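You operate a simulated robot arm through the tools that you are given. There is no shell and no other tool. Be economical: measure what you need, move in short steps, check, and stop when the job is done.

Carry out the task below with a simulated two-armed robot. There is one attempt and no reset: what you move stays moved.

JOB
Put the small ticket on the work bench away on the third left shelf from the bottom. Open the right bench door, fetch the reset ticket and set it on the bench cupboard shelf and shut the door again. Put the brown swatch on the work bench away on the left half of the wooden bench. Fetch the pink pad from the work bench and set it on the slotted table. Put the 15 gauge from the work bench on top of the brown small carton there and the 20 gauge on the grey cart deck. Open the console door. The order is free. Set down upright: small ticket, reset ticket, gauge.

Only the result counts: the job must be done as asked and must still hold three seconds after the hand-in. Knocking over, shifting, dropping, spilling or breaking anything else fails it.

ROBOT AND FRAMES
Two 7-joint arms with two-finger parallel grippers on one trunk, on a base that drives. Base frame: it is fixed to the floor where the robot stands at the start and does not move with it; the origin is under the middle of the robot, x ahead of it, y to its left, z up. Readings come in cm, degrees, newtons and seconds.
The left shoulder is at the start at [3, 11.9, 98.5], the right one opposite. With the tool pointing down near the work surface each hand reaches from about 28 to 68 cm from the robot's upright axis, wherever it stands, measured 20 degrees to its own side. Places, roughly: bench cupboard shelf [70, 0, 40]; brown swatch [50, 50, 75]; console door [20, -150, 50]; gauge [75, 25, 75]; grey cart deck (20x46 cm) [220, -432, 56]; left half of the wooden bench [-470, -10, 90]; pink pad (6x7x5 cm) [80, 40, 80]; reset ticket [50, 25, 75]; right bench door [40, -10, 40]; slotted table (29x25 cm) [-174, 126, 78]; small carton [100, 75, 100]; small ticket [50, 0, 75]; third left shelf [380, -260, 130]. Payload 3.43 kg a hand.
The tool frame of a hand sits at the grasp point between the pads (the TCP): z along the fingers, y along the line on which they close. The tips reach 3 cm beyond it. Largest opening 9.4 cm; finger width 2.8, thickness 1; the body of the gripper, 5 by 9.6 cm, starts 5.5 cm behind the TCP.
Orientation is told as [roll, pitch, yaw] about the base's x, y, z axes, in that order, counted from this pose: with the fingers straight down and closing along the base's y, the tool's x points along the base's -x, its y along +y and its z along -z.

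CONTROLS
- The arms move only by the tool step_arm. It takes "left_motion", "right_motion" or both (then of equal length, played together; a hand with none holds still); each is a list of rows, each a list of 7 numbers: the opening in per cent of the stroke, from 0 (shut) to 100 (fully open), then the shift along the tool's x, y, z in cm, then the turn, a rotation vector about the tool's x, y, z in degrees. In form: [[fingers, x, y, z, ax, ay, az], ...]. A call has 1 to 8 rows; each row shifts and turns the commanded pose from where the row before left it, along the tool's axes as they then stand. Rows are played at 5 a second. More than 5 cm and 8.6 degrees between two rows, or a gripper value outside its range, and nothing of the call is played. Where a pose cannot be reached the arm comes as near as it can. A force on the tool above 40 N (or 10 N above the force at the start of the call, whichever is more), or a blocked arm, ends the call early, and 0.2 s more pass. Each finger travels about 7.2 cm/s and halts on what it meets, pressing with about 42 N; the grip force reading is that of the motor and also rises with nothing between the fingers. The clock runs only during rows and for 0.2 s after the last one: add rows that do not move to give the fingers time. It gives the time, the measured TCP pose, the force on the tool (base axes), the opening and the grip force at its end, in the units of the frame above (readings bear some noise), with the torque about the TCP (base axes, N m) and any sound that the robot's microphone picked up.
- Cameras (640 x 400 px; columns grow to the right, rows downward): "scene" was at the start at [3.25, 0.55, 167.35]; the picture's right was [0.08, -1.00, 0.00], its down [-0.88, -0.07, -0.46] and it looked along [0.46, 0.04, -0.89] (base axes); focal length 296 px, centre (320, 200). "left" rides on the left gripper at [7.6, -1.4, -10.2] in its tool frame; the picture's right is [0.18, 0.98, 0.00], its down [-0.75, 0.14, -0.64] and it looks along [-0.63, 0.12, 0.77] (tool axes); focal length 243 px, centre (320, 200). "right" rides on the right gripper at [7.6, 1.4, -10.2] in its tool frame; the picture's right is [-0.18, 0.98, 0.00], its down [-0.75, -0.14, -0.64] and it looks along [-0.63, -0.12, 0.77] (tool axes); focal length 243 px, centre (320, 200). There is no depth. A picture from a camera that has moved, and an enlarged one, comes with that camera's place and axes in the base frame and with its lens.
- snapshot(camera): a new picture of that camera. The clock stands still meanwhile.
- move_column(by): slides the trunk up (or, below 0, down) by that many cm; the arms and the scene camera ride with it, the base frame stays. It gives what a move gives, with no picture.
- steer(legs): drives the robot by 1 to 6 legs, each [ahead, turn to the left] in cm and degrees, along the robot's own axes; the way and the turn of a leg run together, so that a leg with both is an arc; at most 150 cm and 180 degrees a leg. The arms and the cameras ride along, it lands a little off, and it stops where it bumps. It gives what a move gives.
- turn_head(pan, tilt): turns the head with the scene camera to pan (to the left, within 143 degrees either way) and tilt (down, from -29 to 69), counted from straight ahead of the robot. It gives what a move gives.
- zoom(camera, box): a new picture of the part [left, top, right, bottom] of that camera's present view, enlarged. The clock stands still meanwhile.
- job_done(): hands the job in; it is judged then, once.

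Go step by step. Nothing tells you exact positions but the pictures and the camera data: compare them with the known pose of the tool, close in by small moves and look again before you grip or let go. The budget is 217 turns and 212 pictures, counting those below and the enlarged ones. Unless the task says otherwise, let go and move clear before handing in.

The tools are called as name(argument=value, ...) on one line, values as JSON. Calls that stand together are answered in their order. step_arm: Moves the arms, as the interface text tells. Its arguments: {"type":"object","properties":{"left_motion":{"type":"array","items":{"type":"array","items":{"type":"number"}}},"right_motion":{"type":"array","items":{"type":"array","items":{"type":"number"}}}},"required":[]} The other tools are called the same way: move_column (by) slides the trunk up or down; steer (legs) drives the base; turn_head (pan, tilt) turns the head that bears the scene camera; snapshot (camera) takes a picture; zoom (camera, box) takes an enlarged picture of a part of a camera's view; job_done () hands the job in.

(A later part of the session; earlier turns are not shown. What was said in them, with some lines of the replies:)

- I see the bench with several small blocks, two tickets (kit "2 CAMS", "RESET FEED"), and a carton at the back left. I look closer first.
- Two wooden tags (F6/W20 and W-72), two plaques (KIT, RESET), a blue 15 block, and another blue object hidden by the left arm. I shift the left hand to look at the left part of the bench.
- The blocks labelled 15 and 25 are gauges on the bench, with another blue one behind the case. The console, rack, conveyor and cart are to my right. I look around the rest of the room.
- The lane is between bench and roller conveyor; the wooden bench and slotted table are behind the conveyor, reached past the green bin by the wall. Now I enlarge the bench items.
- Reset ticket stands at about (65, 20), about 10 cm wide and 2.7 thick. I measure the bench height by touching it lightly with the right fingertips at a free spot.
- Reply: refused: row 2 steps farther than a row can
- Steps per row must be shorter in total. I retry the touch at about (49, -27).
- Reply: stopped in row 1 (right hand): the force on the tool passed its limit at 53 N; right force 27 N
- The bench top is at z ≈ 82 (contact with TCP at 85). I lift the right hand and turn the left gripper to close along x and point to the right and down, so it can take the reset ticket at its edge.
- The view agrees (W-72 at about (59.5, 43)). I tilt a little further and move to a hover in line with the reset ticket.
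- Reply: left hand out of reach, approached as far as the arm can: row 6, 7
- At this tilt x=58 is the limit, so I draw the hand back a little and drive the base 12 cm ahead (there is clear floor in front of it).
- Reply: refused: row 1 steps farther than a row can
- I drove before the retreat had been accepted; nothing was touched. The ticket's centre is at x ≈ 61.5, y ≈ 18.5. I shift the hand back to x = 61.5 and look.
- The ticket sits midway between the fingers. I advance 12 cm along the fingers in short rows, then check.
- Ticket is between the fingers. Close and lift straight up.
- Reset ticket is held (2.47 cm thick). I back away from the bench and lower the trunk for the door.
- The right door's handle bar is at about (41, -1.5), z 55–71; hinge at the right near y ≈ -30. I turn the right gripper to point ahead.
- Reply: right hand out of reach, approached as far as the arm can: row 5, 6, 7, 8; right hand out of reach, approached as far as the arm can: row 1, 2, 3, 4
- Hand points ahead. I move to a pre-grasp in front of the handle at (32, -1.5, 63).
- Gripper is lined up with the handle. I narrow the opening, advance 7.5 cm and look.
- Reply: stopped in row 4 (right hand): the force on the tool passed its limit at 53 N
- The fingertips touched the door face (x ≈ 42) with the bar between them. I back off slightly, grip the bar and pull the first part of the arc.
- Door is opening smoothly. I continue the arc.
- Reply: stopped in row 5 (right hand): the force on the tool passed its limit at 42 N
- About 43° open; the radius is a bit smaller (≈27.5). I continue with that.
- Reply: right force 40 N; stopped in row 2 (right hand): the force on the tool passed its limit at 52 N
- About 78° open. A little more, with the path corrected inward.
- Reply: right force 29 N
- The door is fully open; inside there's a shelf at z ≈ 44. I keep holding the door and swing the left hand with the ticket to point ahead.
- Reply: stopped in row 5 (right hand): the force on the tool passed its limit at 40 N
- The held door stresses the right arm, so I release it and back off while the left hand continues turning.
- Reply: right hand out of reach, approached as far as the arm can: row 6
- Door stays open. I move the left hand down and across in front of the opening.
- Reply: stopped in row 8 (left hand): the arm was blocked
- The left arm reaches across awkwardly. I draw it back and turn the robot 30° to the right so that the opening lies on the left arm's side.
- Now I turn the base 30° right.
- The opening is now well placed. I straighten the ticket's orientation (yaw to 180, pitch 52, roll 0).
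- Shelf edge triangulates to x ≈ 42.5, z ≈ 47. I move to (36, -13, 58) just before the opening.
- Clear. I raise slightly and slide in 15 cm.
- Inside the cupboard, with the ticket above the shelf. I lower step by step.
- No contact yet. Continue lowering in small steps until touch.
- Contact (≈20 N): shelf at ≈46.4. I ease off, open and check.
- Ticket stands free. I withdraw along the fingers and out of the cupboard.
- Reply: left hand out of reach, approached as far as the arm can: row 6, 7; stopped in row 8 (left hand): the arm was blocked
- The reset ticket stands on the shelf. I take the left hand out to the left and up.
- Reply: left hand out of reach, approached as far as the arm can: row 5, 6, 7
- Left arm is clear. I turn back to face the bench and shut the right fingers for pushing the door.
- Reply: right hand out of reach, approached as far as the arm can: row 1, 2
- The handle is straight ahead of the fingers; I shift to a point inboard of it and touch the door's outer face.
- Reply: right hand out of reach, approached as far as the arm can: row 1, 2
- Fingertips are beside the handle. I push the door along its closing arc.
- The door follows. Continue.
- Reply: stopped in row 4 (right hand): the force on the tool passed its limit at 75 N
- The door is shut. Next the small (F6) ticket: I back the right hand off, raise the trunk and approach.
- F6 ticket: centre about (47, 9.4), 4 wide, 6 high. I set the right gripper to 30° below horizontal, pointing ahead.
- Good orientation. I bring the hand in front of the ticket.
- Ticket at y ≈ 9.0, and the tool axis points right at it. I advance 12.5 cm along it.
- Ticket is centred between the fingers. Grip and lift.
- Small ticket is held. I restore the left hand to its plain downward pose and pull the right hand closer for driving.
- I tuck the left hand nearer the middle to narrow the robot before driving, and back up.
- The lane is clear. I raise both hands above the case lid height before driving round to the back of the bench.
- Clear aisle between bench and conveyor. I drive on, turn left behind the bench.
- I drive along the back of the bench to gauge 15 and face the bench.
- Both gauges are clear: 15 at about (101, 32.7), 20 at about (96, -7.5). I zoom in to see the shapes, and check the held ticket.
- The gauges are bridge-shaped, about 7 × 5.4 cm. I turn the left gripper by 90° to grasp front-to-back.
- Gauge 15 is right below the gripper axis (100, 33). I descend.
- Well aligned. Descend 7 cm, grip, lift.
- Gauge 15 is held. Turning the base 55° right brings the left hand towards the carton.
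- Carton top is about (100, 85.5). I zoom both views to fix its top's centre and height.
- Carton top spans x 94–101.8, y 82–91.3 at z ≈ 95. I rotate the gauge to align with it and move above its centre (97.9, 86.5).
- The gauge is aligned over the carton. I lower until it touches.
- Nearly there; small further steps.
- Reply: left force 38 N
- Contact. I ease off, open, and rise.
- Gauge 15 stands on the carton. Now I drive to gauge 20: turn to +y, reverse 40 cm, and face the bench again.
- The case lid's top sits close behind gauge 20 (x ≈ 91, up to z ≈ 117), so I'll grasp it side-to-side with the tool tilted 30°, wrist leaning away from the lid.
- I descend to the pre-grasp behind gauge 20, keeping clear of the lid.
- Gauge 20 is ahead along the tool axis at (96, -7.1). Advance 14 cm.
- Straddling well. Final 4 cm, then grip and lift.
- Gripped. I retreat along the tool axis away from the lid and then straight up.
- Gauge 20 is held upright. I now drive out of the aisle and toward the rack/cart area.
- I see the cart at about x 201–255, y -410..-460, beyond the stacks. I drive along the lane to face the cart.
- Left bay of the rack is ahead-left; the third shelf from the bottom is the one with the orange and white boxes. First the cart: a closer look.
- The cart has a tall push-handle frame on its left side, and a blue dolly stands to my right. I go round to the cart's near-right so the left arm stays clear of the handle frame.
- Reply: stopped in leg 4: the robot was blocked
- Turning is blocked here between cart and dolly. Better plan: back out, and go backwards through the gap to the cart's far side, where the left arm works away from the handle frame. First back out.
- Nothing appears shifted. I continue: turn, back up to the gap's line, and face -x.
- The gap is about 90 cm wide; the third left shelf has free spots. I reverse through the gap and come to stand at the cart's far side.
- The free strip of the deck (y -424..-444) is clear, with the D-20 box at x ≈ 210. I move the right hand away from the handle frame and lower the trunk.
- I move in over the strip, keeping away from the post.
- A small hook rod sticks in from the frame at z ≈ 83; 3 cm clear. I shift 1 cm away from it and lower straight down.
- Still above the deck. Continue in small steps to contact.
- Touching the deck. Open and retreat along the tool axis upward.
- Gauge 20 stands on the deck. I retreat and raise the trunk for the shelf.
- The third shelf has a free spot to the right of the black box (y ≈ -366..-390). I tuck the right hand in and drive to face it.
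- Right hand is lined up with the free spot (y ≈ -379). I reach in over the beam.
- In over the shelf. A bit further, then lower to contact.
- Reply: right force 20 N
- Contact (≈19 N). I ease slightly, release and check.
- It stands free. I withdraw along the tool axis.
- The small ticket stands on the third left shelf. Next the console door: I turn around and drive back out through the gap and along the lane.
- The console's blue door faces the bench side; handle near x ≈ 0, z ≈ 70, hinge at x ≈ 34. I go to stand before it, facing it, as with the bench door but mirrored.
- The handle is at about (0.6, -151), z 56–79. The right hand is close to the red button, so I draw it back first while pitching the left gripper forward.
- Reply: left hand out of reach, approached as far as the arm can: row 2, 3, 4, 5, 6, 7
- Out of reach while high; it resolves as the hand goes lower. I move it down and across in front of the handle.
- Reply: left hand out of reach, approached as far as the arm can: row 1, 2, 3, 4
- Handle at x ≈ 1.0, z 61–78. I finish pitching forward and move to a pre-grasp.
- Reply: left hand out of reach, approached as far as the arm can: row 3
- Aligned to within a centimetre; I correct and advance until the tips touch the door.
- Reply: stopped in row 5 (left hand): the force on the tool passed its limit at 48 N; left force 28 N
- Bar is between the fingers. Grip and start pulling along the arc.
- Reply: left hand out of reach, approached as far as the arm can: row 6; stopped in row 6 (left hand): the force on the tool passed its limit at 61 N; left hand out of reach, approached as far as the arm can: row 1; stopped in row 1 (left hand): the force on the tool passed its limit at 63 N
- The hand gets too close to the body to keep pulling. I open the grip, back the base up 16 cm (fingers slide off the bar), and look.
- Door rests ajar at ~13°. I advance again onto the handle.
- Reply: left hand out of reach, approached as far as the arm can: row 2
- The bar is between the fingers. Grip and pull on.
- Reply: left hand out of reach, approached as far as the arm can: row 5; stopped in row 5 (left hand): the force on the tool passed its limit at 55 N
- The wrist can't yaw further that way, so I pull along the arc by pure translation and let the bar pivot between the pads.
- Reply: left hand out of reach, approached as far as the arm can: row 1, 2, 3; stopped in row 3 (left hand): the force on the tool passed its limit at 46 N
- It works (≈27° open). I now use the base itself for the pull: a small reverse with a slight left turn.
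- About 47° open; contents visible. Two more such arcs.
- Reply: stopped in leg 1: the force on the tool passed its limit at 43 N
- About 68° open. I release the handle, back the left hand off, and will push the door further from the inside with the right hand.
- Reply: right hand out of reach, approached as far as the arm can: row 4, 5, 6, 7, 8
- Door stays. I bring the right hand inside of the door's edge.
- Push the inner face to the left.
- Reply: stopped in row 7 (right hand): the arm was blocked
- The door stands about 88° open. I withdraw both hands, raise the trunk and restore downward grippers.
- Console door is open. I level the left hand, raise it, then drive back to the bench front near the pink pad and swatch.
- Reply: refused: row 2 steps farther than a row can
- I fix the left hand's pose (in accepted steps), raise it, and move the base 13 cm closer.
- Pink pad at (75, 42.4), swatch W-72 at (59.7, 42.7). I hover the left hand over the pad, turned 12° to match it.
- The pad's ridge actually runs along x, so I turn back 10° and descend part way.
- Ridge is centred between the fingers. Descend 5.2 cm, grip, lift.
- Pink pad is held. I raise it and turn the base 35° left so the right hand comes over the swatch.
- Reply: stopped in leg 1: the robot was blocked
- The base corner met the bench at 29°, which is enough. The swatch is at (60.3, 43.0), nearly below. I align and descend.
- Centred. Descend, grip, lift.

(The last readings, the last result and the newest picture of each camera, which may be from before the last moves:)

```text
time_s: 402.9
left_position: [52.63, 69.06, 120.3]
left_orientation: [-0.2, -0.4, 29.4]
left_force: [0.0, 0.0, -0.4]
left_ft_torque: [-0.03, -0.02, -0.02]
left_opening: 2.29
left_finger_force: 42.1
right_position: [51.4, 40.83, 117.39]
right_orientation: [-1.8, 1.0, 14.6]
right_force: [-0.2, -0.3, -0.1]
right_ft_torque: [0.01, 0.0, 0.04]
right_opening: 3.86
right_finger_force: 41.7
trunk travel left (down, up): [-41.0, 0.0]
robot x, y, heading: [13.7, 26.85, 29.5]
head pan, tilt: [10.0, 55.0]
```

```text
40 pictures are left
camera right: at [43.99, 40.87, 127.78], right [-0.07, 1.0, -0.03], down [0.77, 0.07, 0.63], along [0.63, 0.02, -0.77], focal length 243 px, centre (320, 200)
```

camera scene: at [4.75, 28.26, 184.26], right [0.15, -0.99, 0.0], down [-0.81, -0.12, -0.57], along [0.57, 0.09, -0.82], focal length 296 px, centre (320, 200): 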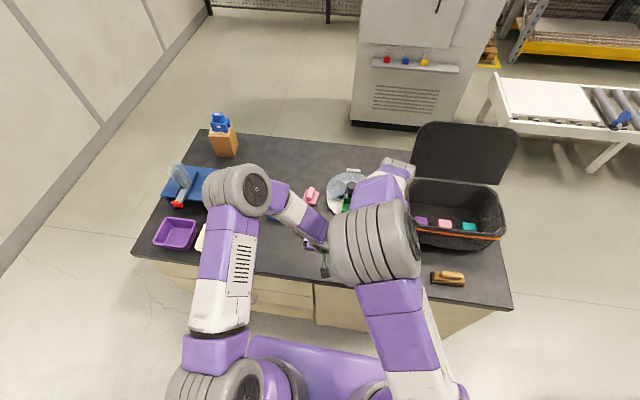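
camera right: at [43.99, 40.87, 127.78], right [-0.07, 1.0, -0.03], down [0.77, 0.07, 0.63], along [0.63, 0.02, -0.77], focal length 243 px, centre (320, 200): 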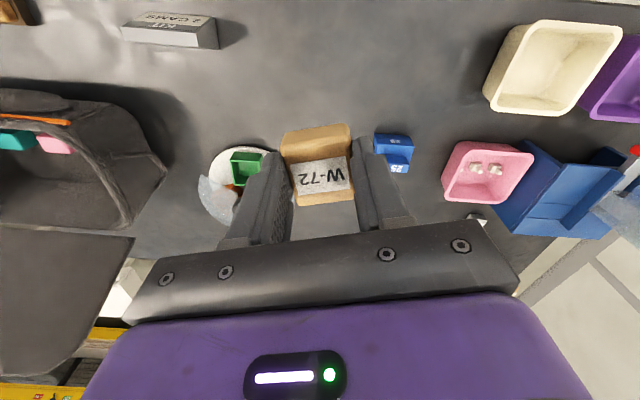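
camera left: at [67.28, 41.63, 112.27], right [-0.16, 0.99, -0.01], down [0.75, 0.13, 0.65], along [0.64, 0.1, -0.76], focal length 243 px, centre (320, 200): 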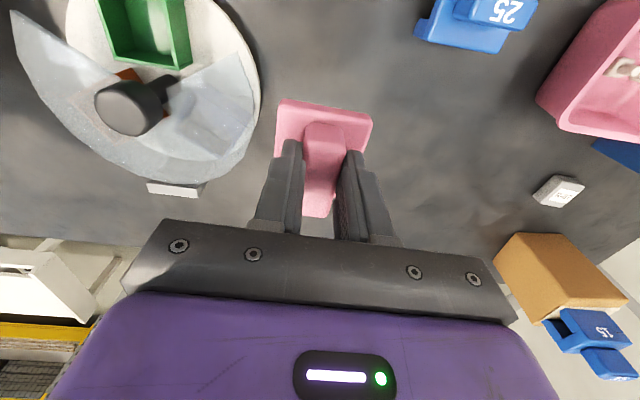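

Both items are held. I back off and drive round the conveyor's end, along the wall side, toward the slotted table.

steer(legs=[[-16, 0], [0, 62], [150, 0], [34, 0], [0, 88]])

turn_head(pan=15, tilt=40)

snapshot(camera="scene")

```text
time_s: 415.1
left_position: [-22.48, 236.5, 120.49]
left_orientation: [-0.2, 1.8, 90.3]
left_force: [-1.1, -12.0, 5.8]
left_ft_torque: [1.39, -0.14, -0.18]
left_opening: 2.31
left_finger_force: 41.9
right_position: [1.68, 223.25, 117.36]
right_orientation: [-1.6, 0.9, 75.8]
right_force: [-1.1, -0.4, 0.0]
right_ft_torque: [0.03, 0.02, 0.0]
right_opening: 3.87
right_finger_force: 42.3
trunk travel left (down, up): [-41.0, 0.0]
robot x, y, heading: [-3.7, 183.04, 90.8]
head pan, tilt: [10.0, 55.0]
stopped in leg 4: the force on the tool passed its limit at 181 N (the readings are from after the stop); the commanded pose is now the measured one
```

```text
time_s: 415.9
left_position: [-22.41, 236.46, 120.51]
left_orientation: [-0.2, 1.8, 90.3]
left_force: [0.1, -15.9, 6.0]
left_ft_torque: [1.76, -0.16, -0.18]
left_opening: 2.31
left_finger_force: 41.6
right_position: [1.79, 223.19, 117.35]
right_orientation: [-1.7, 0.9, 76.0]
right_force: [0.0, -0.6, -1.6]
right_ft_torque: [0.01, -0.01, 0.0]
right_opening: 3.86
right_finger_force: 41.7
trunk travel left (down, up): [-41.0, 0.0]
robot x, y, heading: [-4.5, 182.96, 90.8]
head pan, tilt: [15.0, 40.0]
```

```text
39 pictures are left
camera scene: at [-6.46, 187.69, 186.33], right [0.96, 0.27, 0.0], down [0.18, -0.62, -0.77], along [-0.21, 0.74, -0.64], focal length 296 px, centre (320, 200)
```

scene: 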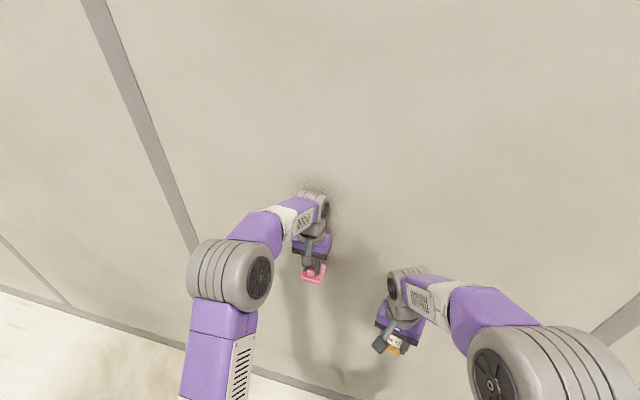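

The left gripper touched the wall (y ≈ 241); the pad is still held. I draw the hands in and back up.

step_arm(left_motion=[[0, 4, 0, 0, 0, 0, 0], [0, 4, 0, 0, 0, 0, 0], [0, 4, 0, 0, 0, 0, 0], [0, 4, 0, 0, 0, 0, 0]], right_motion=[[0, 1, 0, 0, 0, 0, 0], [0, 1, 0, 0, 0, 0, 0], [0, 0, 0, 0, 0, 0, 0], [0, 0, 0, 0, 0, 0, 0]])

steer(legs=[[-10, 0], [0, 60]])

turn_head(pan=20, tilt=45)

snapshot(camera="scene")

snapshot(camera="left")

```text
time_s: 416.9
left_position: [-22.31, 220.66, 121.0]
left_orientation: [-0.2, 1.7, 90.2]
left_force: [0.8, 0.5, 0.0]
left_ft_torque: [0.02, 0.0, 0.0]
left_opening: 2.31
left_finger_force: 42.0
right_position: [1.24, 221.32, 117.56]
right_orientation: [-1.7, 1.0, 76.0]
right_force: [0.2, -0.4, 0.4]
right_ft_torque: [0.02, 0.01, -0.01]
right_opening: 3.86
right_finger_force: 41.8
trunk travel left (down, up): [-41.0, 0.0]
robot x, y, heading: [-4.14, 183.13, 90.8]
head pan, tilt: [15.0, 40.0]
```

```text
time_s: 420.7
left_position: [-45.65, 176.37, 120.99]
left_orientation: [-0.2, 1.7, 150.1]
left_force: [-1.1, -0.7, -0.8]
left_ft_torque: [0.0, 0.01, 0.02]
left_opening: 2.29
left_finger_force: 42.2
right_position: [-34.67, 197.05, 117.37]
right_orientation: [-1.7, 1.0, 135.6]
right_force: [0.0, 0.5, -0.3]
right_ft_torque: [0.0, 0.02, -0.01]
right_opening: 3.86
right_finger_force: 42.1
trunk travel left (down, up): [-41.0, 0.0]
robot x, y, heading: [-3.97, 172.9, 150.6]
head pan, tilt: [15.0, 40.0]
```

```text
time_s: 421.3
left_position: [-45.85, 176.39, 120.84]
left_orientation: [-0.2, 1.8, 150.1]
left_force: [-0.6, 0.2, -0.9]
left_ft_torque: [0.01, 0.0, 0.01]
left_opening: 2.3
left_finger_force: 42.0
right_position: [-34.57, 196.99, 117.42]
right_orientation: [-1.7, 1.0, 135.7]
right_force: [0.6, 0.0, -0.2]
right_ft_torque: [0.01, 0.0, -0.02]
right_opening: 3.86
right_finger_force: 41.5
trunk travel left (down, up): [-41.0, 0.0]
robot x, y, heading: [-3.88, 172.92, 150.5]
head pan, tilt: [20.0, 45.0]
```

```text
38 pictures are left
camera scene: at [-9.47, 172.85, 185.6], right [0.16, 0.99, 0.0], down [0.7, -0.12, -0.71], along [-0.7, 0.12, -0.71], focal length 296 px, centre (320, 200)
```

scene: 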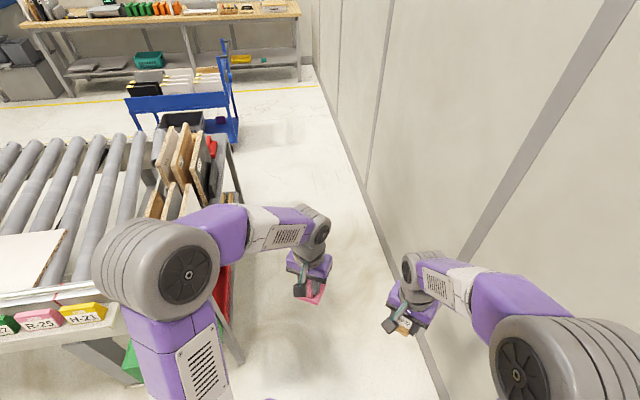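

```text
37 pictures are left
camera left: at [-38.79, 173.97, 131.42], right [-0.33, -0.94, 0.0], down [-0.74, 0.26, 0.62], along [-0.58, 0.2, -0.79], focal length 243 px, centre (320, 200)
```

left: 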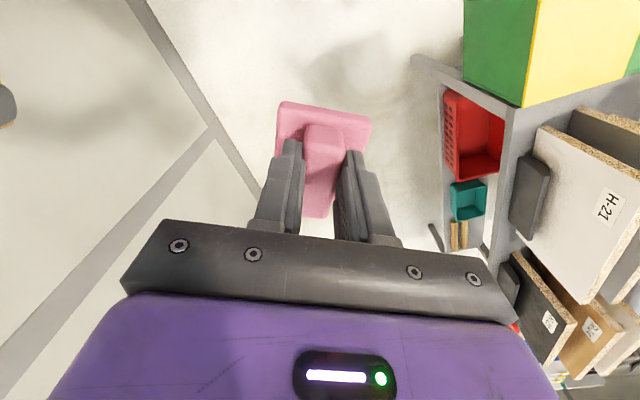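

The passage is clear (table edge y ≈ 142, wall 241). I drive down it at y ≈ 180 and turn to face the slotted table's free end.

steer(legs=[[14, 0], [0, 29], [100, 0], [76, 0], [0, 90]])

turn_head(pan=5, tilt=55)

snapshot(camera="scene")

snapshot(camera="left")

```text
time_s: 436.4
left_position: [-171.61, 141.74, 120.97]
left_orientation: [-0.2, 1.7, -88.5]
left_force: [-0.1, -0.2, -0.6]
left_ft_torque: [0.03, 0.01, 0.02]
left_opening: 2.28
left_finger_force: 42.5
right_position: [-195.09, 140.71, 117.45]
right_orientation: [-1.6, 1.0, -102.9]
right_force: [-0.1, 0.3, -0.8]
right_ft_torque: [0.02, 0.02, 0.0]
right_opening: 3.87
right_finger_force: 41.9
trunk travel left (down, up): [-41.0, 0.0]
robot x, y, heading: [-190.29, 179.58, -88.1]
head pan, tilt: [20.0, 45.0]
```

```text
time_s: 437.1
left_position: [-171.69, 141.9, 120.91]
left_orientation: [-0.2, 1.8, -88.5]
left_force: [0.9, 0.0, -0.1]
left_ft_torque: [0.03, 0.0, -0.03]
left_opening: 2.28
left_finger_force: 42.0
right_position: [-195.09, 140.79, 117.41]
right_orientation: [-1.6, 0.9, -102.9]
right_force: [0.4, 0.8, -0.9]
right_ft_torque: [0.0, -0.02, 0.0]
right_opening: 3.86
right_finger_force: 42.3
trunk travel left (down, up): [-41.0, 0.0]
robot x, y, heading: [-190.36, 179.27, -87.9]
head pan, tilt: [5.0, 55.0]
```

```text
36 pictures are left
camera scene: at [-189.9, 175.18, 184.26], right [-0.99, -0.12, 0.0], down [-0.1, 0.81, -0.57], along [0.07, -0.57, -0.82], focal length 296 px, centre (320, 200)
```

scene: 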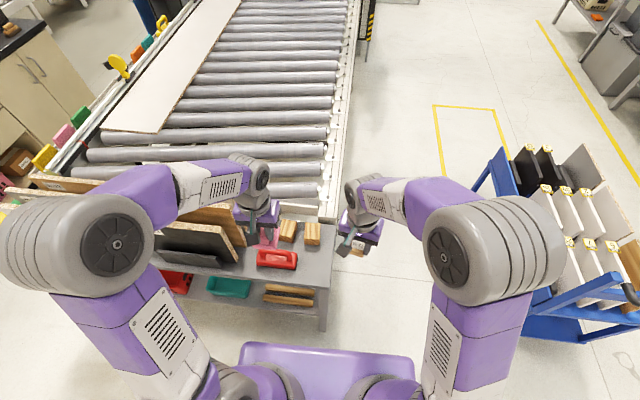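

```text
35 pictures are left
camera left: at [-173.29, 149.13, 131.42], right [0.98, 0.21, 0.0], down [0.16, -0.77, 0.62], along [0.13, -0.6, -0.79], focal length 243 px, centre (320, 200)
```

left: 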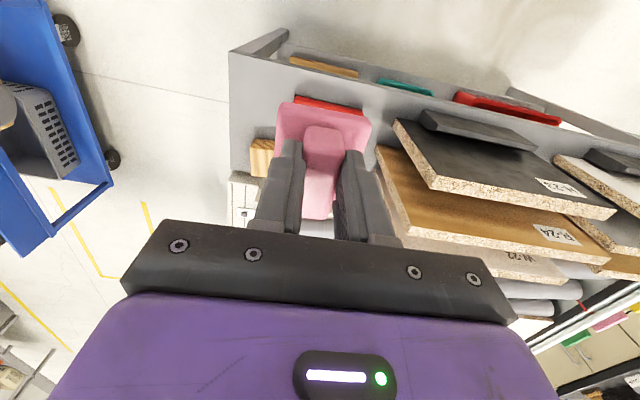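

The free part of the table is its near right corner, right of the red tool and before the wooden blocks. I zoom in to confirm.

zoom(camera="scene", box=[220, 200, 360, 310])

```text
3.64 times, centred on (290, 255) of scene
camera zoom: at [-189.9, 175.18, 184.26], right [-0.99, -0.12, 0.0], down [-0.1, 0.81, -0.57], along [0.07, -0.57, -0.82], focal length 1076 px, centre (429, 0)
```

zoom: 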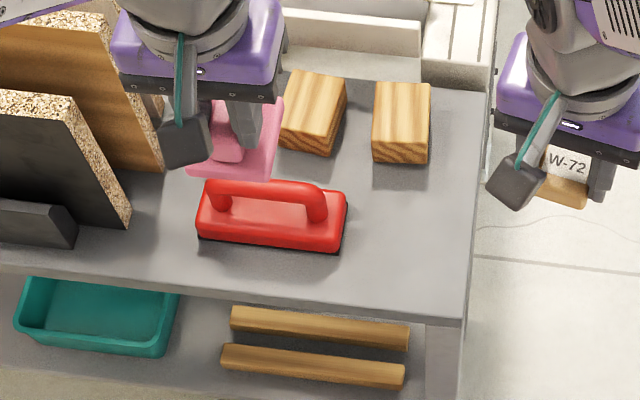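

Target (-182.5, 131.5). I move the right hand aside and bring the pad over the spot.

step_arm(left_motion=[[0, 0, 0, 0, 0, 0, 0], [0, 0, 0, 0, 0, 0, 0], [0, -2.6, -2.7, 1, 0, 0, 0], [0, -2.6, -2.7, 2, 0, 0, 0], [0, -2.6, -2.7, 2, 0, 0, 0], [0, -2.6, -2.7, 2, 0, 0, 0], [0, 0, 0, 5, 0, 0, 0], [0, 0, 0, 5, 0, 0, 0]], right_motion=[[0, 0, -4, 0, 0, 0, 0], [0, 0, -4, 0, 0, 0, 0], [0, 0, -4, 0, 0, 0, 0], [0, 0, 0, 0, 0, 0, 0], [0, 0, 0, 0, 0, 0, 0], [0, 0, 0, 0, 0, 0, 0], [0, 0, 0, 0, 0, 0, 0], [0, 0, 0, 0, 0, 0, 0]])

zoom(camera="scene", box=[220, 180, 380, 310])

snapshot(camera="left")

```text
time_s: 438.9
left_position: [-182.48, 131.63, 103.82]
left_orientation: [-0.1, 1.7, -88.5]
left_force: [-0.2, 0.1, -1.0]
left_ft_torque: [0.04, 0.01, 0.04]
left_opening: 2.31
left_finger_force: 42.2
right_position: [-206.8, 143.34, 117.73]
right_orientation: [-1.6, 1.1, -102.8]
right_force: [-0.5, 0.2, -0.1]
right_ft_torque: [0.0, 0.01, -0.01]
right_opening: 3.87
right_finger_force: 41.8
trunk travel left (down, up): [-41.0, 0.0]
robot x, y, heading: [-190.62, 179.06, -88.0]
head pan, tilt: [5.0, 55.0]
```

```text
3.08 times, centred on (300, 245) of scene
camera zoom: at [-189.98, 175.04, 184.25], right [-0.99, -0.12, 0.0], down [-0.1, 0.81, -0.57], along [0.07, -0.57, -0.82], focal length 910 px, centre (382, 62)
```

zoom: 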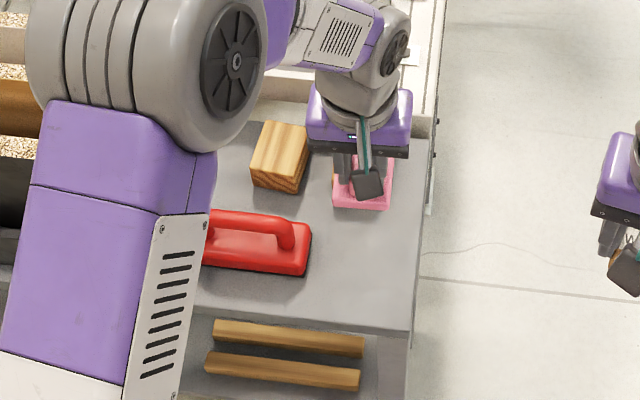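

```text
32 pictures are left
camera left: at [-184.13, 139.0, 114.28], right [0.98, 0.21, 0.0], down [0.16, -0.77, 0.62], along [0.13, -0.6, -0.79], focal length 243 px, centre (320, 200)
```

left: 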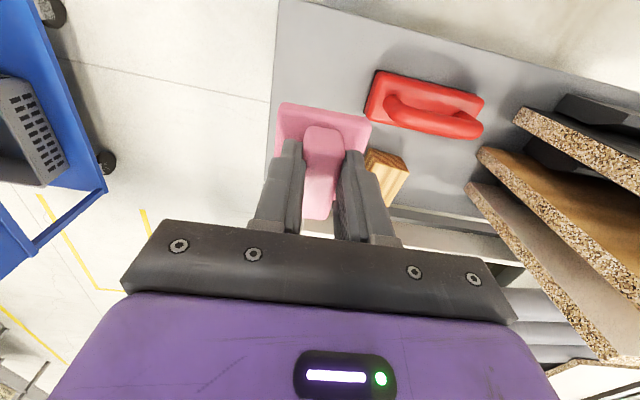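

Positioned well. Lower, slowly at the end.

step_arm(left_motion=[[0, 0, 0, 5, 0, 0, 0], [0, 0, 0, 5, 0, 0, 0], [0, 0, 0, 4, 0, 0, 0], [0, 0, 0, 2, 0, 0, 0], [0, 0, 0, 0, 0, 0, 0]])

step_arm(left_motion=[[0, 0, 0, 0.5, 0, 0, 0], [0, 0, 0, 0.5, 0, 0, 0], [0, 0, 0, 0.5, 0, 0, 0], [0, 0, 0, 0.5, 0, 0, 0], [0, 0, 0, 0.5, 0, 0, 0], [0, 0, 0, 0, 0, 0, 0]])

zoom(camera="scene", box=[220, 180, 380, 310])

```text
time_s: 440.1
left_position: [-182.16, 132.26, 87.69]
left_orientation: [-0.1, 1.7, -88.5]
left_force: [0.0, -0.2, -1.1]
left_ft_torque: [-0.01, 0.0, 0.0]
left_opening: 2.25
left_finger_force: 42.4
right_position: [-206.68, 143.47, 117.84]
right_orientation: [-1.7, 1.0, -102.9]
right_force: [-0.7, -0.4, -0.2]
right_ft_torque: [-0.02, 0.0, -0.02]
right_opening: 3.87
right_finger_force: 41.6
trunk travel left (down, up): [-41.0, 0.0]
robot x, y, heading: [-190.46, 179.13, -88.3]
head pan, tilt: [5.0, 55.0]
```

```text
time_s: 441.5
left_position: [-182.23, 132.35, 85.15]
left_orientation: [-0.1, 1.8, -88.5]
left_force: [1.0, -0.3, -0.8]
left_ft_torque: [0.0, 0.04, 0.01]
left_opening: 2.27
left_finger_force: 41.9
right_position: [-206.81, 143.37, 117.82]
right_orientation: [-1.7, 1.0, -102.9]
right_force: [-0.2, -0.3, 0.5]
right_ft_torque: [-0.03, 0.01, 0.0]
right_opening: 3.85
right_finger_force: 42.2
trunk travel left (down, up): [-41.0, 0.0]
robot x, y, heading: [-190.5, 179.47, -88.0]
head pan, tilt: [5.0, 55.0]
```

```text
3.08 times, centred on (300, 245) of scene
camera zoom: at [-189.9, 175.18, 184.25], right [-0.99, -0.12, 0.0], down [-0.1, 0.81, -0.57], along [0.07, -0.57, -0.82], focal length 910 px, centre (382, 62)
```

zoom: 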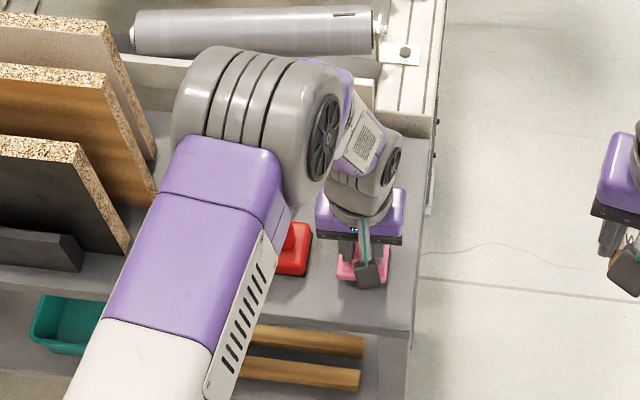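

Continue to contact.

step_arm(left_motion=[[0, 0, 0, 0.4, 0, 0, 0], [0, 0, 0, 0.4, 0, 0, 0], [0, 0, 0, 0.4, 0, 0, 0], [0, 0, 0, 0, 0, 0, 0]])

step_arm(left_motion=[[0, 0, 0, 0.3, 0, 0, 0], [0, 0, 0, 0.3, 0, 0, 0], [0, 0, 0, 0.3, 0, 0, 0], [0, 0, 0, 0, 0, 0, 0]])

```text
time_s: 442.5
left_position: [-182.39, 132.29, 83.85]
left_orientation: [-0.2, 1.7, -88.5]
left_force: [-0.6, -0.8, -0.6]
left_ft_torque: [0.0, 0.0, 0.02]
left_opening: 2.3
left_finger_force: 42.0
right_position: [-206.71, 143.34, 117.94]
right_orientation: [-1.7, 1.0, -102.9]
right_force: [0.1, 0.6, 0.0]
right_ft_torque: [-0.02, 0.02, -0.01]
right_opening: 3.89
right_finger_force: 42.6
trunk travel left (down, up): [-41.0, 0.0]
robot x, y, heading: [-190.89, 179.54, -88.0]
head pan, tilt: [5.0, 55.0]
```

```text
time_s: 443.2
left_position: [-182.36, 132.27, 83.83]
left_orientation: [-0.2, 1.7, -88.4]
left_force: [1.8, 13.4, 27.2]
left_ft_torque: [-0.34, -0.17, 0.09]
left_opening: 2.28
left_finger_force: 41.8
right_position: [-206.68, 143.63, 117.93]
right_orientation: [-1.7, 0.9, -102.9]
right_force: [-0.4, 0.2, -0.3]
right_ft_torque: [0.0, -0.03, -0.03]
right_opening: 3.85
right_finger_force: 41.3
trunk travel left (down, up): [-41.0, 0.0]
robot x, y, heading: [-190.64, 179.62, -87.9]
head pan, tilt: [5.0, 55.0]
stopped in row 3 (left hand): the force on the tool passed its limit at 44 N (the readings are from after the stop); the commanded pose is now the measured one
```

Contact with the table. Ease, open, and rise.

step_arm(left_motion=[[0, 0, 0, -0.1, 0, 0, 0], [30, 0, 0, 0, 0, 0, 0], [50, 0, 0, 0, 0, 0, 0], [55, 0, 0, 0, 0, 0, 0], [55, 0, 0, -3, 0, 0, 0], [55, 0, 0, -5, 0, 0, 0], [55, 0, 0, -5, 0, 0, 0], [55, 0, 0, -5, 0, 0, 0]])

step_arm(left_motion=[[55, 0, 0, -5, 0, 0, 0], [55, 0, 0, -5, 0, 0, 0], [55, 3, 0, -4, 0, 0, 0], [55, 3, 3, -2, 0, 0, 0]])

snapshot(camera="left")

```text
time_s: 445.0
left_position: [-182.24, 131.85, 101.6]
left_orientation: [-0.2, 1.7, -88.4]
left_force: [0.6, 0.2, -0.5]
left_ft_torque: [-0.01, 0.02, 0.05]
left_opening: 5.17
left_finger_force: 0.1
right_position: [-206.67, 143.52, 117.92]
right_orientation: [-1.8, 0.9, -102.9]
right_force: [0.5, -0.2, -0.5]
right_ft_torque: [-0.02, 0.04, -0.03]
right_opening: 3.86
right_finger_force: 42.0
trunk travel left (down, up): [-41.0, 0.0]
robot x, y, heading: [-190.75, 179.36, -88.1]
head pan, tilt: [5.0, 55.0]
```

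```text
time_s: 446.0
left_position: [-178.92, 137.63, 117.65]
left_orientation: [-0.3, 1.7, -88.5]
left_force: [-0.2, 0.7, -0.3]
left_ft_torque: [-0.01, 0.05, -0.02]
left_opening: 5.19
left_finger_force: 0.0
right_position: [-206.61, 143.49, 117.99]
right_orientation: [-1.8, 0.9, -102.9]
right_force: [0.4, 0.6, 0.5]
right_ft_torque: [0.02, 0.02, -0.02]
right_opening: 3.83
right_finger_force: 42.3
trunk travel left (down, up): [-41.0, 0.0]
robot x, y, heading: [-190.74, 179.36, -87.9]
head pan, tilt: [5.0, 55.0]
```

```text
30 pictures are left
camera left: at [-180.6, 144.86, 128.12], right [0.98, 0.21, 0.0], down [0.16, -0.77, 0.62], along [0.13, -0.61, -0.78], focal length 243 px, centre (320, 200)
```

left: 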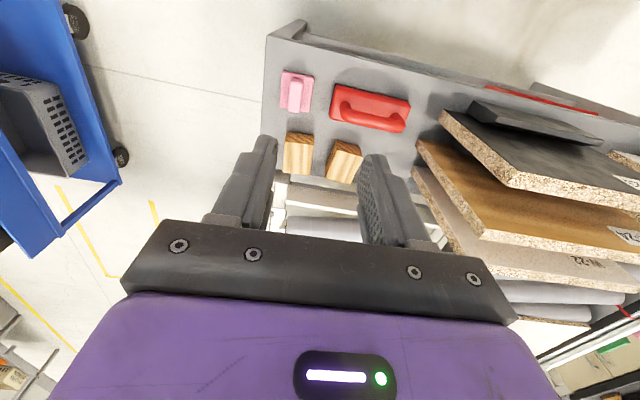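

The pink pad sits on the slotted table. Now to the wooden bench: west a bit, then south between conveyor and the blue cart.

steer(legs=[[0, -92], [38, 0], [0, 90], [150, 0], [45, 0]])

turn_head(pan=-85, tilt=25)

snapshot(camera="scene")

```text
time_s: 465.4
left_position: [-225.64, -57.25, 117.61]
left_orientation: [-0.2, 1.6, -92.2]
left_force: [0.9, 0.4, 0.5]
left_ft_torque: [0.04, -0.02, 0.02]
left_opening: 5.17
left_finger_force: 0.0
right_position: [-252.57, -49.6, 117.83]
right_orientation: [-1.7, 1.0, -106.5]
right_force: [-0.8, 0.7, -0.3]
right_ft_torque: [-0.01, 0.0, 0.01]
right_opening: 3.83
right_finger_force: 42.3
trunk travel left (down, up): [-41.0, 0.0]
robot x, y, heading: [-234.06, -14.46, -91.3]
head pan, tilt: [5.0, 55.0]
```

```text
time_s: 467.1
left_position: [-225.55, -57.23, 117.63]
left_orientation: [-0.2, 1.6, -92.1]
left_force: [-0.1, -0.2, 0.0]
left_ft_torque: [0.01, 0.02, -0.04]
left_opening: 5.18
left_finger_force: 0.0
right_position: [-252.6, -49.48, 117.88]
right_orientation: [-1.7, 0.9, -106.6]
right_force: [-0.2, -0.1, 0.3]
right_ft_torque: [-0.01, -0.01, 0.01]
right_opening: 3.84
right_finger_force: 42.1
trunk travel left (down, up): [-41.0, 0.0]
robot x, y, heading: [-234.18, -14.89, -91.5]
head pan, tilt: [-85.0, 25.0]
```

```text
29 pictures are left
camera scene: at [-243.45, -12.24, 188.65], right [-0.06, 1.0, 0.0], down [0.42, 0.03, -0.91], along [-0.9, -0.05, -0.42], focal length 296 px, centre (320, 200)
```

scene: 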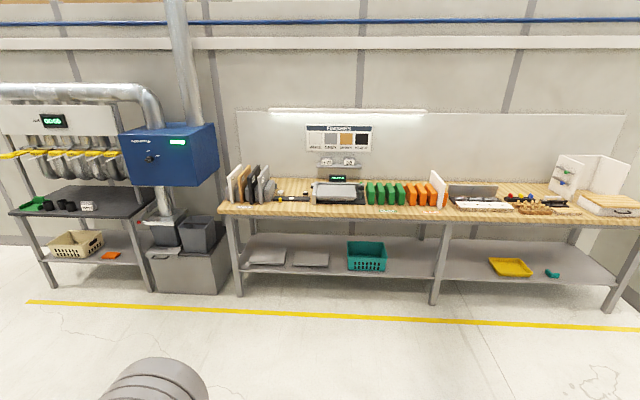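

The bench's left half spans y ≈ -95..55; I zoom in to find a free patch.

zoom(camera="scene", box=[210, 140, 460, 230])

```text
2.56 times, centred on (335, 185) of scene
camera zoom: at [-243.45, -12.24, 188.65], right [-0.06, 1.0, 0.0], down [0.42, 0.03, -0.91], along [-0.9, -0.05, -0.42], focal length 757 px, centre (282, 238)
```

zoom: 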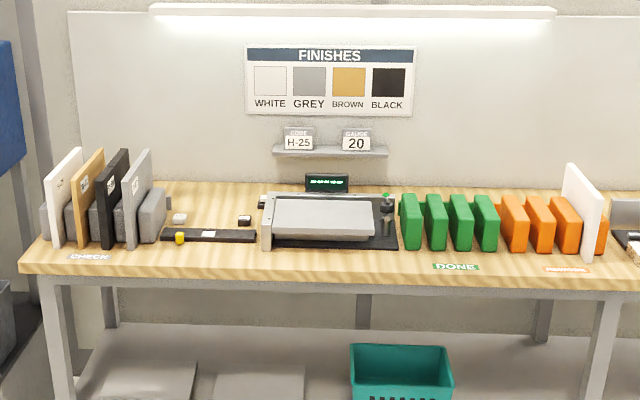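

There is a free strip at the front of the left half, in front of the small ruler, about (-442, -42). I drive there.

steer(legs=[[0, -72], [120, 0], [38, 0], [0, -16]])

turn_head(pan=-10, tilt=50)

snapshot(camera="scene")

snapshot(camera="right")

```text
time_s: 479.1
left_position: [-426.49, -71.57, 117.63]
left_orientation: [-0.2, 1.7, -179.2]
left_force: [0.3, 0.4, -0.3]
left_ft_torque: [0.01, 0.03, 0.01]
left_opening: 5.16
left_finger_force: 0.1
right_position: [-420.16, -44.26, 117.89]
right_orientation: [-1.7, 0.8, 166.6]
right_force: [-0.2, 0.4, -0.9]
right_ft_torque: [0.0, 0.0, 0.03]
right_opening: 3.84
right_finger_force: 42.0
trunk travel left (down, up): [-41.0, 0.0]
robot x, y, heading: [-384.36, -61.03, -178.6]
head pan, tilt: [-85.0, 25.0]
```

```text
time_s: 480.6
left_position: [-426.44, -71.56, 117.66]
left_orientation: [-0.2, 1.5, -179.1]
left_force: [-0.8, -0.3, 0.8]
left_ft_torque: [0.0, 0.01, 0.01]
left_opening: 5.15
left_finger_force: 0.2
right_position: [-420.09, -44.19, 117.81]
right_orientation: [-1.7, 1.0, 166.5]
right_force: [0.2, -0.1, 0.6]
right_ft_torque: [0.0, 0.01, 0.02]
right_opening: 3.84
right_finger_force: 42.2
trunk travel left (down, up): [-41.0, 0.0]
robot x, y, heading: [-384.51, -61.0, -178.5]
head pan, tilt: [-10.0, 50.0]
```

```text
27 pictures are left
camera scene: at [-389.05, -59.46, 184.91], right [0.15, 0.99, 0.0], down [0.76, -0.11, -0.64], along [-0.64, 0.1, -0.77], focal length 296 px, centre (320, 200)
```

scene: 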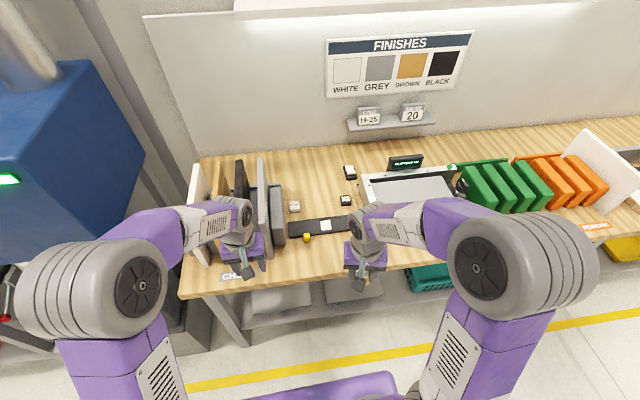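

```text
26 pictures are left
camera right: at [-413.09, -47.56, 128.2], right [-0.41, -0.91, -0.03], down [-0.72, 0.3, 0.63], along [-0.57, 0.28, -0.77], focal length 243 px, centre (320, 200)
```

right: 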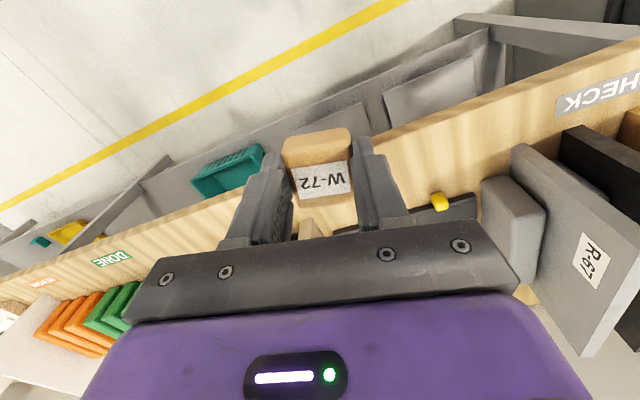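

Free spot at about (-440.5, -46). I bring the swatch over it and lower.

step_arm(right_motion=[[0, -3.88, 1.3, 2, 0, 0, 0], [0, -3.88, 1.3, 2, 0, 0, 0], [0, -3.88, 1.3, 2, 0, 0, 0], [0, -3.88, 1.3, 2, 0, 0, 0], [0, -3.88, 1.3, 2, 0, 0, 0], [0, 0, 0, 4, 0, 0, 0]])

snapshot(camera="right")

zoom(camera="scene", box=[220, 150, 420, 300])

```text
time_s: 482.0
left_position: [-426.4, -71.68, 117.68]
left_orientation: [-0.2, 1.6, -179.1]
left_force: [0.1, 0.2, -0.1]
left_ft_torque: [0.0, -0.01, 0.0]
left_opening: 5.14
left_finger_force: 0.0
right_position: [-440.17, -45.76, 103.35]
right_orientation: [-1.7, 0.9, 166.7]
right_force: [0.3, -0.1, -0.4]
right_ft_torque: [-0.01, -0.01, -0.01]
right_opening: 3.87
right_finger_force: 42.0
trunk travel left (down, up): [-41.0, 0.0]
robot x, y, heading: [-384.56, -60.85, -178.4]
head pan, tilt: [-10.0, 50.0]
```

```text
25 pictures are left
camera right: at [-433.17, -49.07, 113.7], right [-0.41, -0.91, -0.03], down [-0.72, 0.3, 0.63], along [-0.57, 0.28, -0.77], focal length 243 px, centre (320, 200)
```

right: 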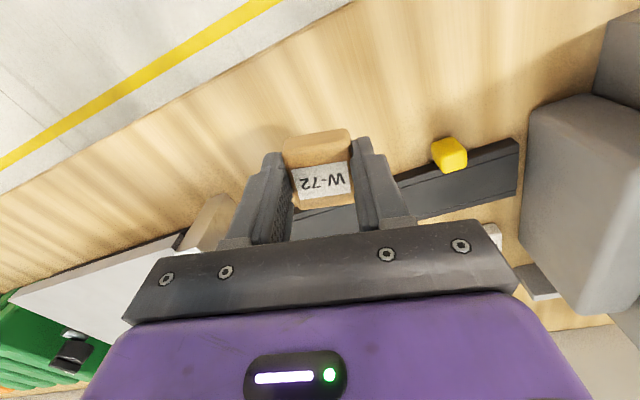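

```text
2.67 times, centred on (320, 225) of scene
camera zoom: at [-389.09, -59.45, 184.9], right [0.15, 0.99, 0.0], down [0.76, -0.11, -0.64], along [-0.64, 0.1, -0.77], focal length 789 px, centre (320, 133)
```

zoom: 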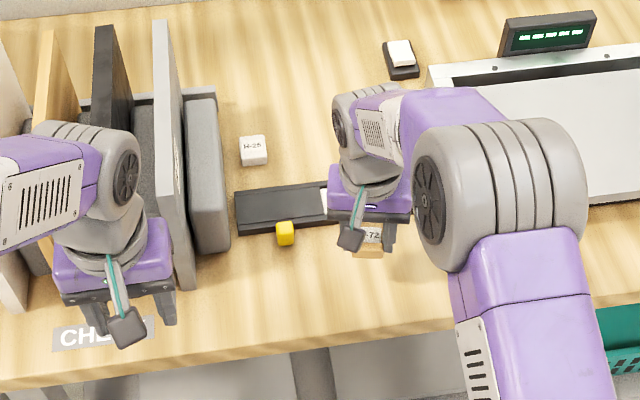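

Clear of the ruler. Lower to contact.

step_arm(right_motion=[[0, 0, 0, 4, 0, 0, 0], [0, 0, 0, 3.5, 0, 0, 0], [0, 0, 0, 0.5, 0, 0, 0], [0, 0, 0, 0.5, 0, 0, 0], [0, 0, 0, 0.5, 0, 0, 0], [0, 0, 0, 0, 0, 0, 0]])

step_arm(right_motion=[[0, 0, 0, 0.4, 0, 0, 0], [0, 0, 0, 0.4, 0, 0, 0], [0, 0, 0, 0.4, 0, 0, 0], [0, 0, 0, 0.4, 0, 0, 0], [0, 0, 0, 0, 0, 0, 0]])

```text
time_s: 483.4
left_position: [-426.44, -71.72, 117.59]
left_orientation: [-0.2, 1.6, -179.2]
left_force: [-0.2, 0.5, 0.7]
left_ft_torque: [0.02, 0.0, -0.01]
left_opening: 5.18
left_finger_force: 0.0
right_position: [-439.93, -45.46, 94.41]
right_orientation: [-1.6, 1.0, 166.5]
right_force: [0.2, -0.4, 0.2]
right_ft_torque: [-0.04, -0.02, -0.01]
right_opening: 3.88
right_finger_force: 42.4
trunk travel left (down, up): [-41.0, 0.0]
robot x, y, heading: [-384.61, -60.8, -178.7]
head pan, tilt: [-10.0, 50.0]
```

```text
time_s: 484.6
left_position: [-425.96, -71.65, 117.69]
left_orientation: [-0.3, 1.4, -179.2]
left_force: [0.5, -0.7, 0.7]
left_ft_torque: [0.0, -0.01, 0.04]
left_opening: 5.19
left_finger_force: 0.1
right_position: [-440.0, -45.4, 93.17]
right_orientation: [-1.6, 0.4, 166.4]
right_force: [0.5, 3.0, 39.5]
right_ft_torque: [-0.42, 0.13, 0.01]
right_opening: 3.85
right_finger_force: 42.0
trunk travel left (down, up): [-41.0, 0.0]
robot x, y, heading: [-384.65, -60.83, -178.5]
head pan, tilt: [-10.0, 50.0]
```

Contact. Ease, open, and rise clear.

step_arm(right_motion=[[0, 0, 0, -0.4, 0, 0, 0], [50, 0, 0, 0, 0, 0, 0], [75, 0, 0, 0, 0, 0, 0], [80, 0, 0, 0, 0, 0, 0], [80, 0, 0, -3, 0, 0, 0], [80, 0, 0, -5, 0, 0, 0], [80, 0, 0, -5, 0, 0, 0], [80, 3, 0, -4, 0, 0, 0]])

step_arm(right_motion=[[80, 4, 0, -2, 0, 0, 0], [80, 4, 0, -2, 0, 0, 0], [80, 4, 0, -2, 0, 0, 0]])

zoom(camera="scene", box=[220, 150, 420, 300])

```text
time_s: 486.4
left_position: [-426.18, -71.63, 117.72]
left_orientation: [-0.1, 1.4, -179.1]
left_force: [0.5, -0.1, -0.3]
left_ft_torque: [0.0, 0.02, -0.01]
left_opening: 5.17
left_finger_force: 0.0
right_position: [-437.12, -46.55, 109.98]
right_orientation: [-1.9, 0.9, 166.4]
right_force: [0.0, 0.8, 0.2]
right_ft_torque: [-0.03, 0.05, -0.02]
right_opening: 7.53
right_finger_force: 0.0
trunk travel left (down, up): [-41.0, 0.0]
robot x, y, heading: [-384.38, -60.87, -178.7]
head pan, tilt: [-10.0, 50.0]
```

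```text
time_s: 487.2
left_position: [-426.35, -71.72, 117.72]
left_orientation: [-0.2, 1.6, -179.1]
left_force: [0.7, -0.4, 0.5]
left_ft_torque: [0.01, 0.02, 0.01]
left_opening: 5.18
left_finger_force: 0.0
right_position: [-425.81, -49.65, 116.36]
right_orientation: [-1.7, 0.9, 166.5]
right_force: [1.2, 0.5, -0.2]
right_ft_torque: [0.0, 0.04, 0.02]
right_opening: 7.53
right_finger_force: 0.1
trunk travel left (down, up): [-41.0, 0.0]
robot x, y, heading: [-384.48, -60.67, -178.8]
head pan, tilt: [-10.0, 50.0]
```

```text
2.67 times, centred on (320, 225) of scene
camera zoom: at [-388.89, -59.47, 184.91], right [0.15, 0.99, 0.0], down [0.76, -0.11, -0.64], along [-0.64, 0.1, -0.77], focal length 789 px, centre (320, 133)
```

zoom: 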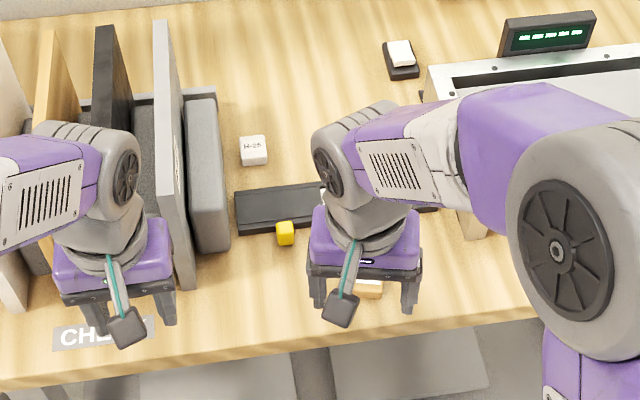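

The swatch lies on the left half of the bench. I back the robot clear and take one last look.

steer(legs=[[-25, 0]])

snapshot(camera="scene")

```text
time_s: 489.0
left_position: [-401.59, -71.11, 117.72]
left_orientation: [-0.2, 1.5, -179.2]
left_force: [-0.2, 0.7, -0.2]
left_ft_torque: [-0.01, -0.01, -0.01]
left_opening: 5.18
left_finger_force: 0.1
right_position: [-400.99, -48.99, 116.38]
right_orientation: [-1.7, 1.1, 166.4]
right_force: [-0.7, -0.3, 0.1]
right_ft_torque: [0.02, 0.02, 0.01]
right_opening: 7.5
right_finger_force: 0.0
trunk travel left (down, up): [-41.0, 0.0]
robot x, y, heading: [-359.99, -60.16, -178.8]
head pan, tilt: [-10.0, 50.0]
```

```text
22 pictures are left
camera scene: at [-364.21, -58.86, 184.9], right [0.15, 0.99, 0.0], down [0.76, -0.12, -0.64], along [-0.64, 0.1, -0.77], focal length 296 px, centre (320, 200)
```

scene: 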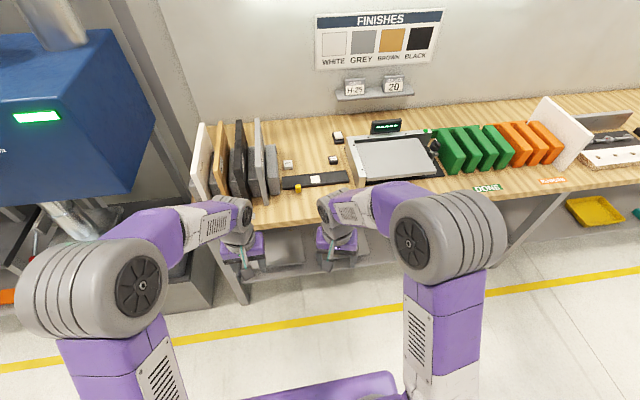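

All parts of the job are done, and both hands are empty and clear; I hand in.

job_done()

```text
The job is handed in.
```

I've done every part of the job and handed it in. I haven't had the result of the check.

- **Small ticket (F6 / W20):** standing upright on the third left shelf from the bottom, to the right of the black box.
- **Reset ticket:** standing upright on the bench cupboard shelf, with the right bench door shut again.
- **Brown swatch:** I took this to be the tan W-72 block. It is at the front of the left half of the wooden bench.
- **Pink pad:** on the near right corner of the slotted table.
- **15 gauge:** upright on top of the brown carton.
- **20 gauge:** upright on the grey cart deck.
- **Console door:** open to nearly 90°.

**Bumps on the way:**
- The base was blocked once while turning between the cart and the blue dolly. I saw no shift in the pictures afterwards.
- Its corner stopped against the work bench while I turned for the swatch.
- The left gripper hit the wall hard (about 180 N) while holding the pink pad. The pad stayed in the grip and I then set it on the slotted table.

I didn't go back to look again at the console door, the shelf, the cart or the cupboard before handing in.
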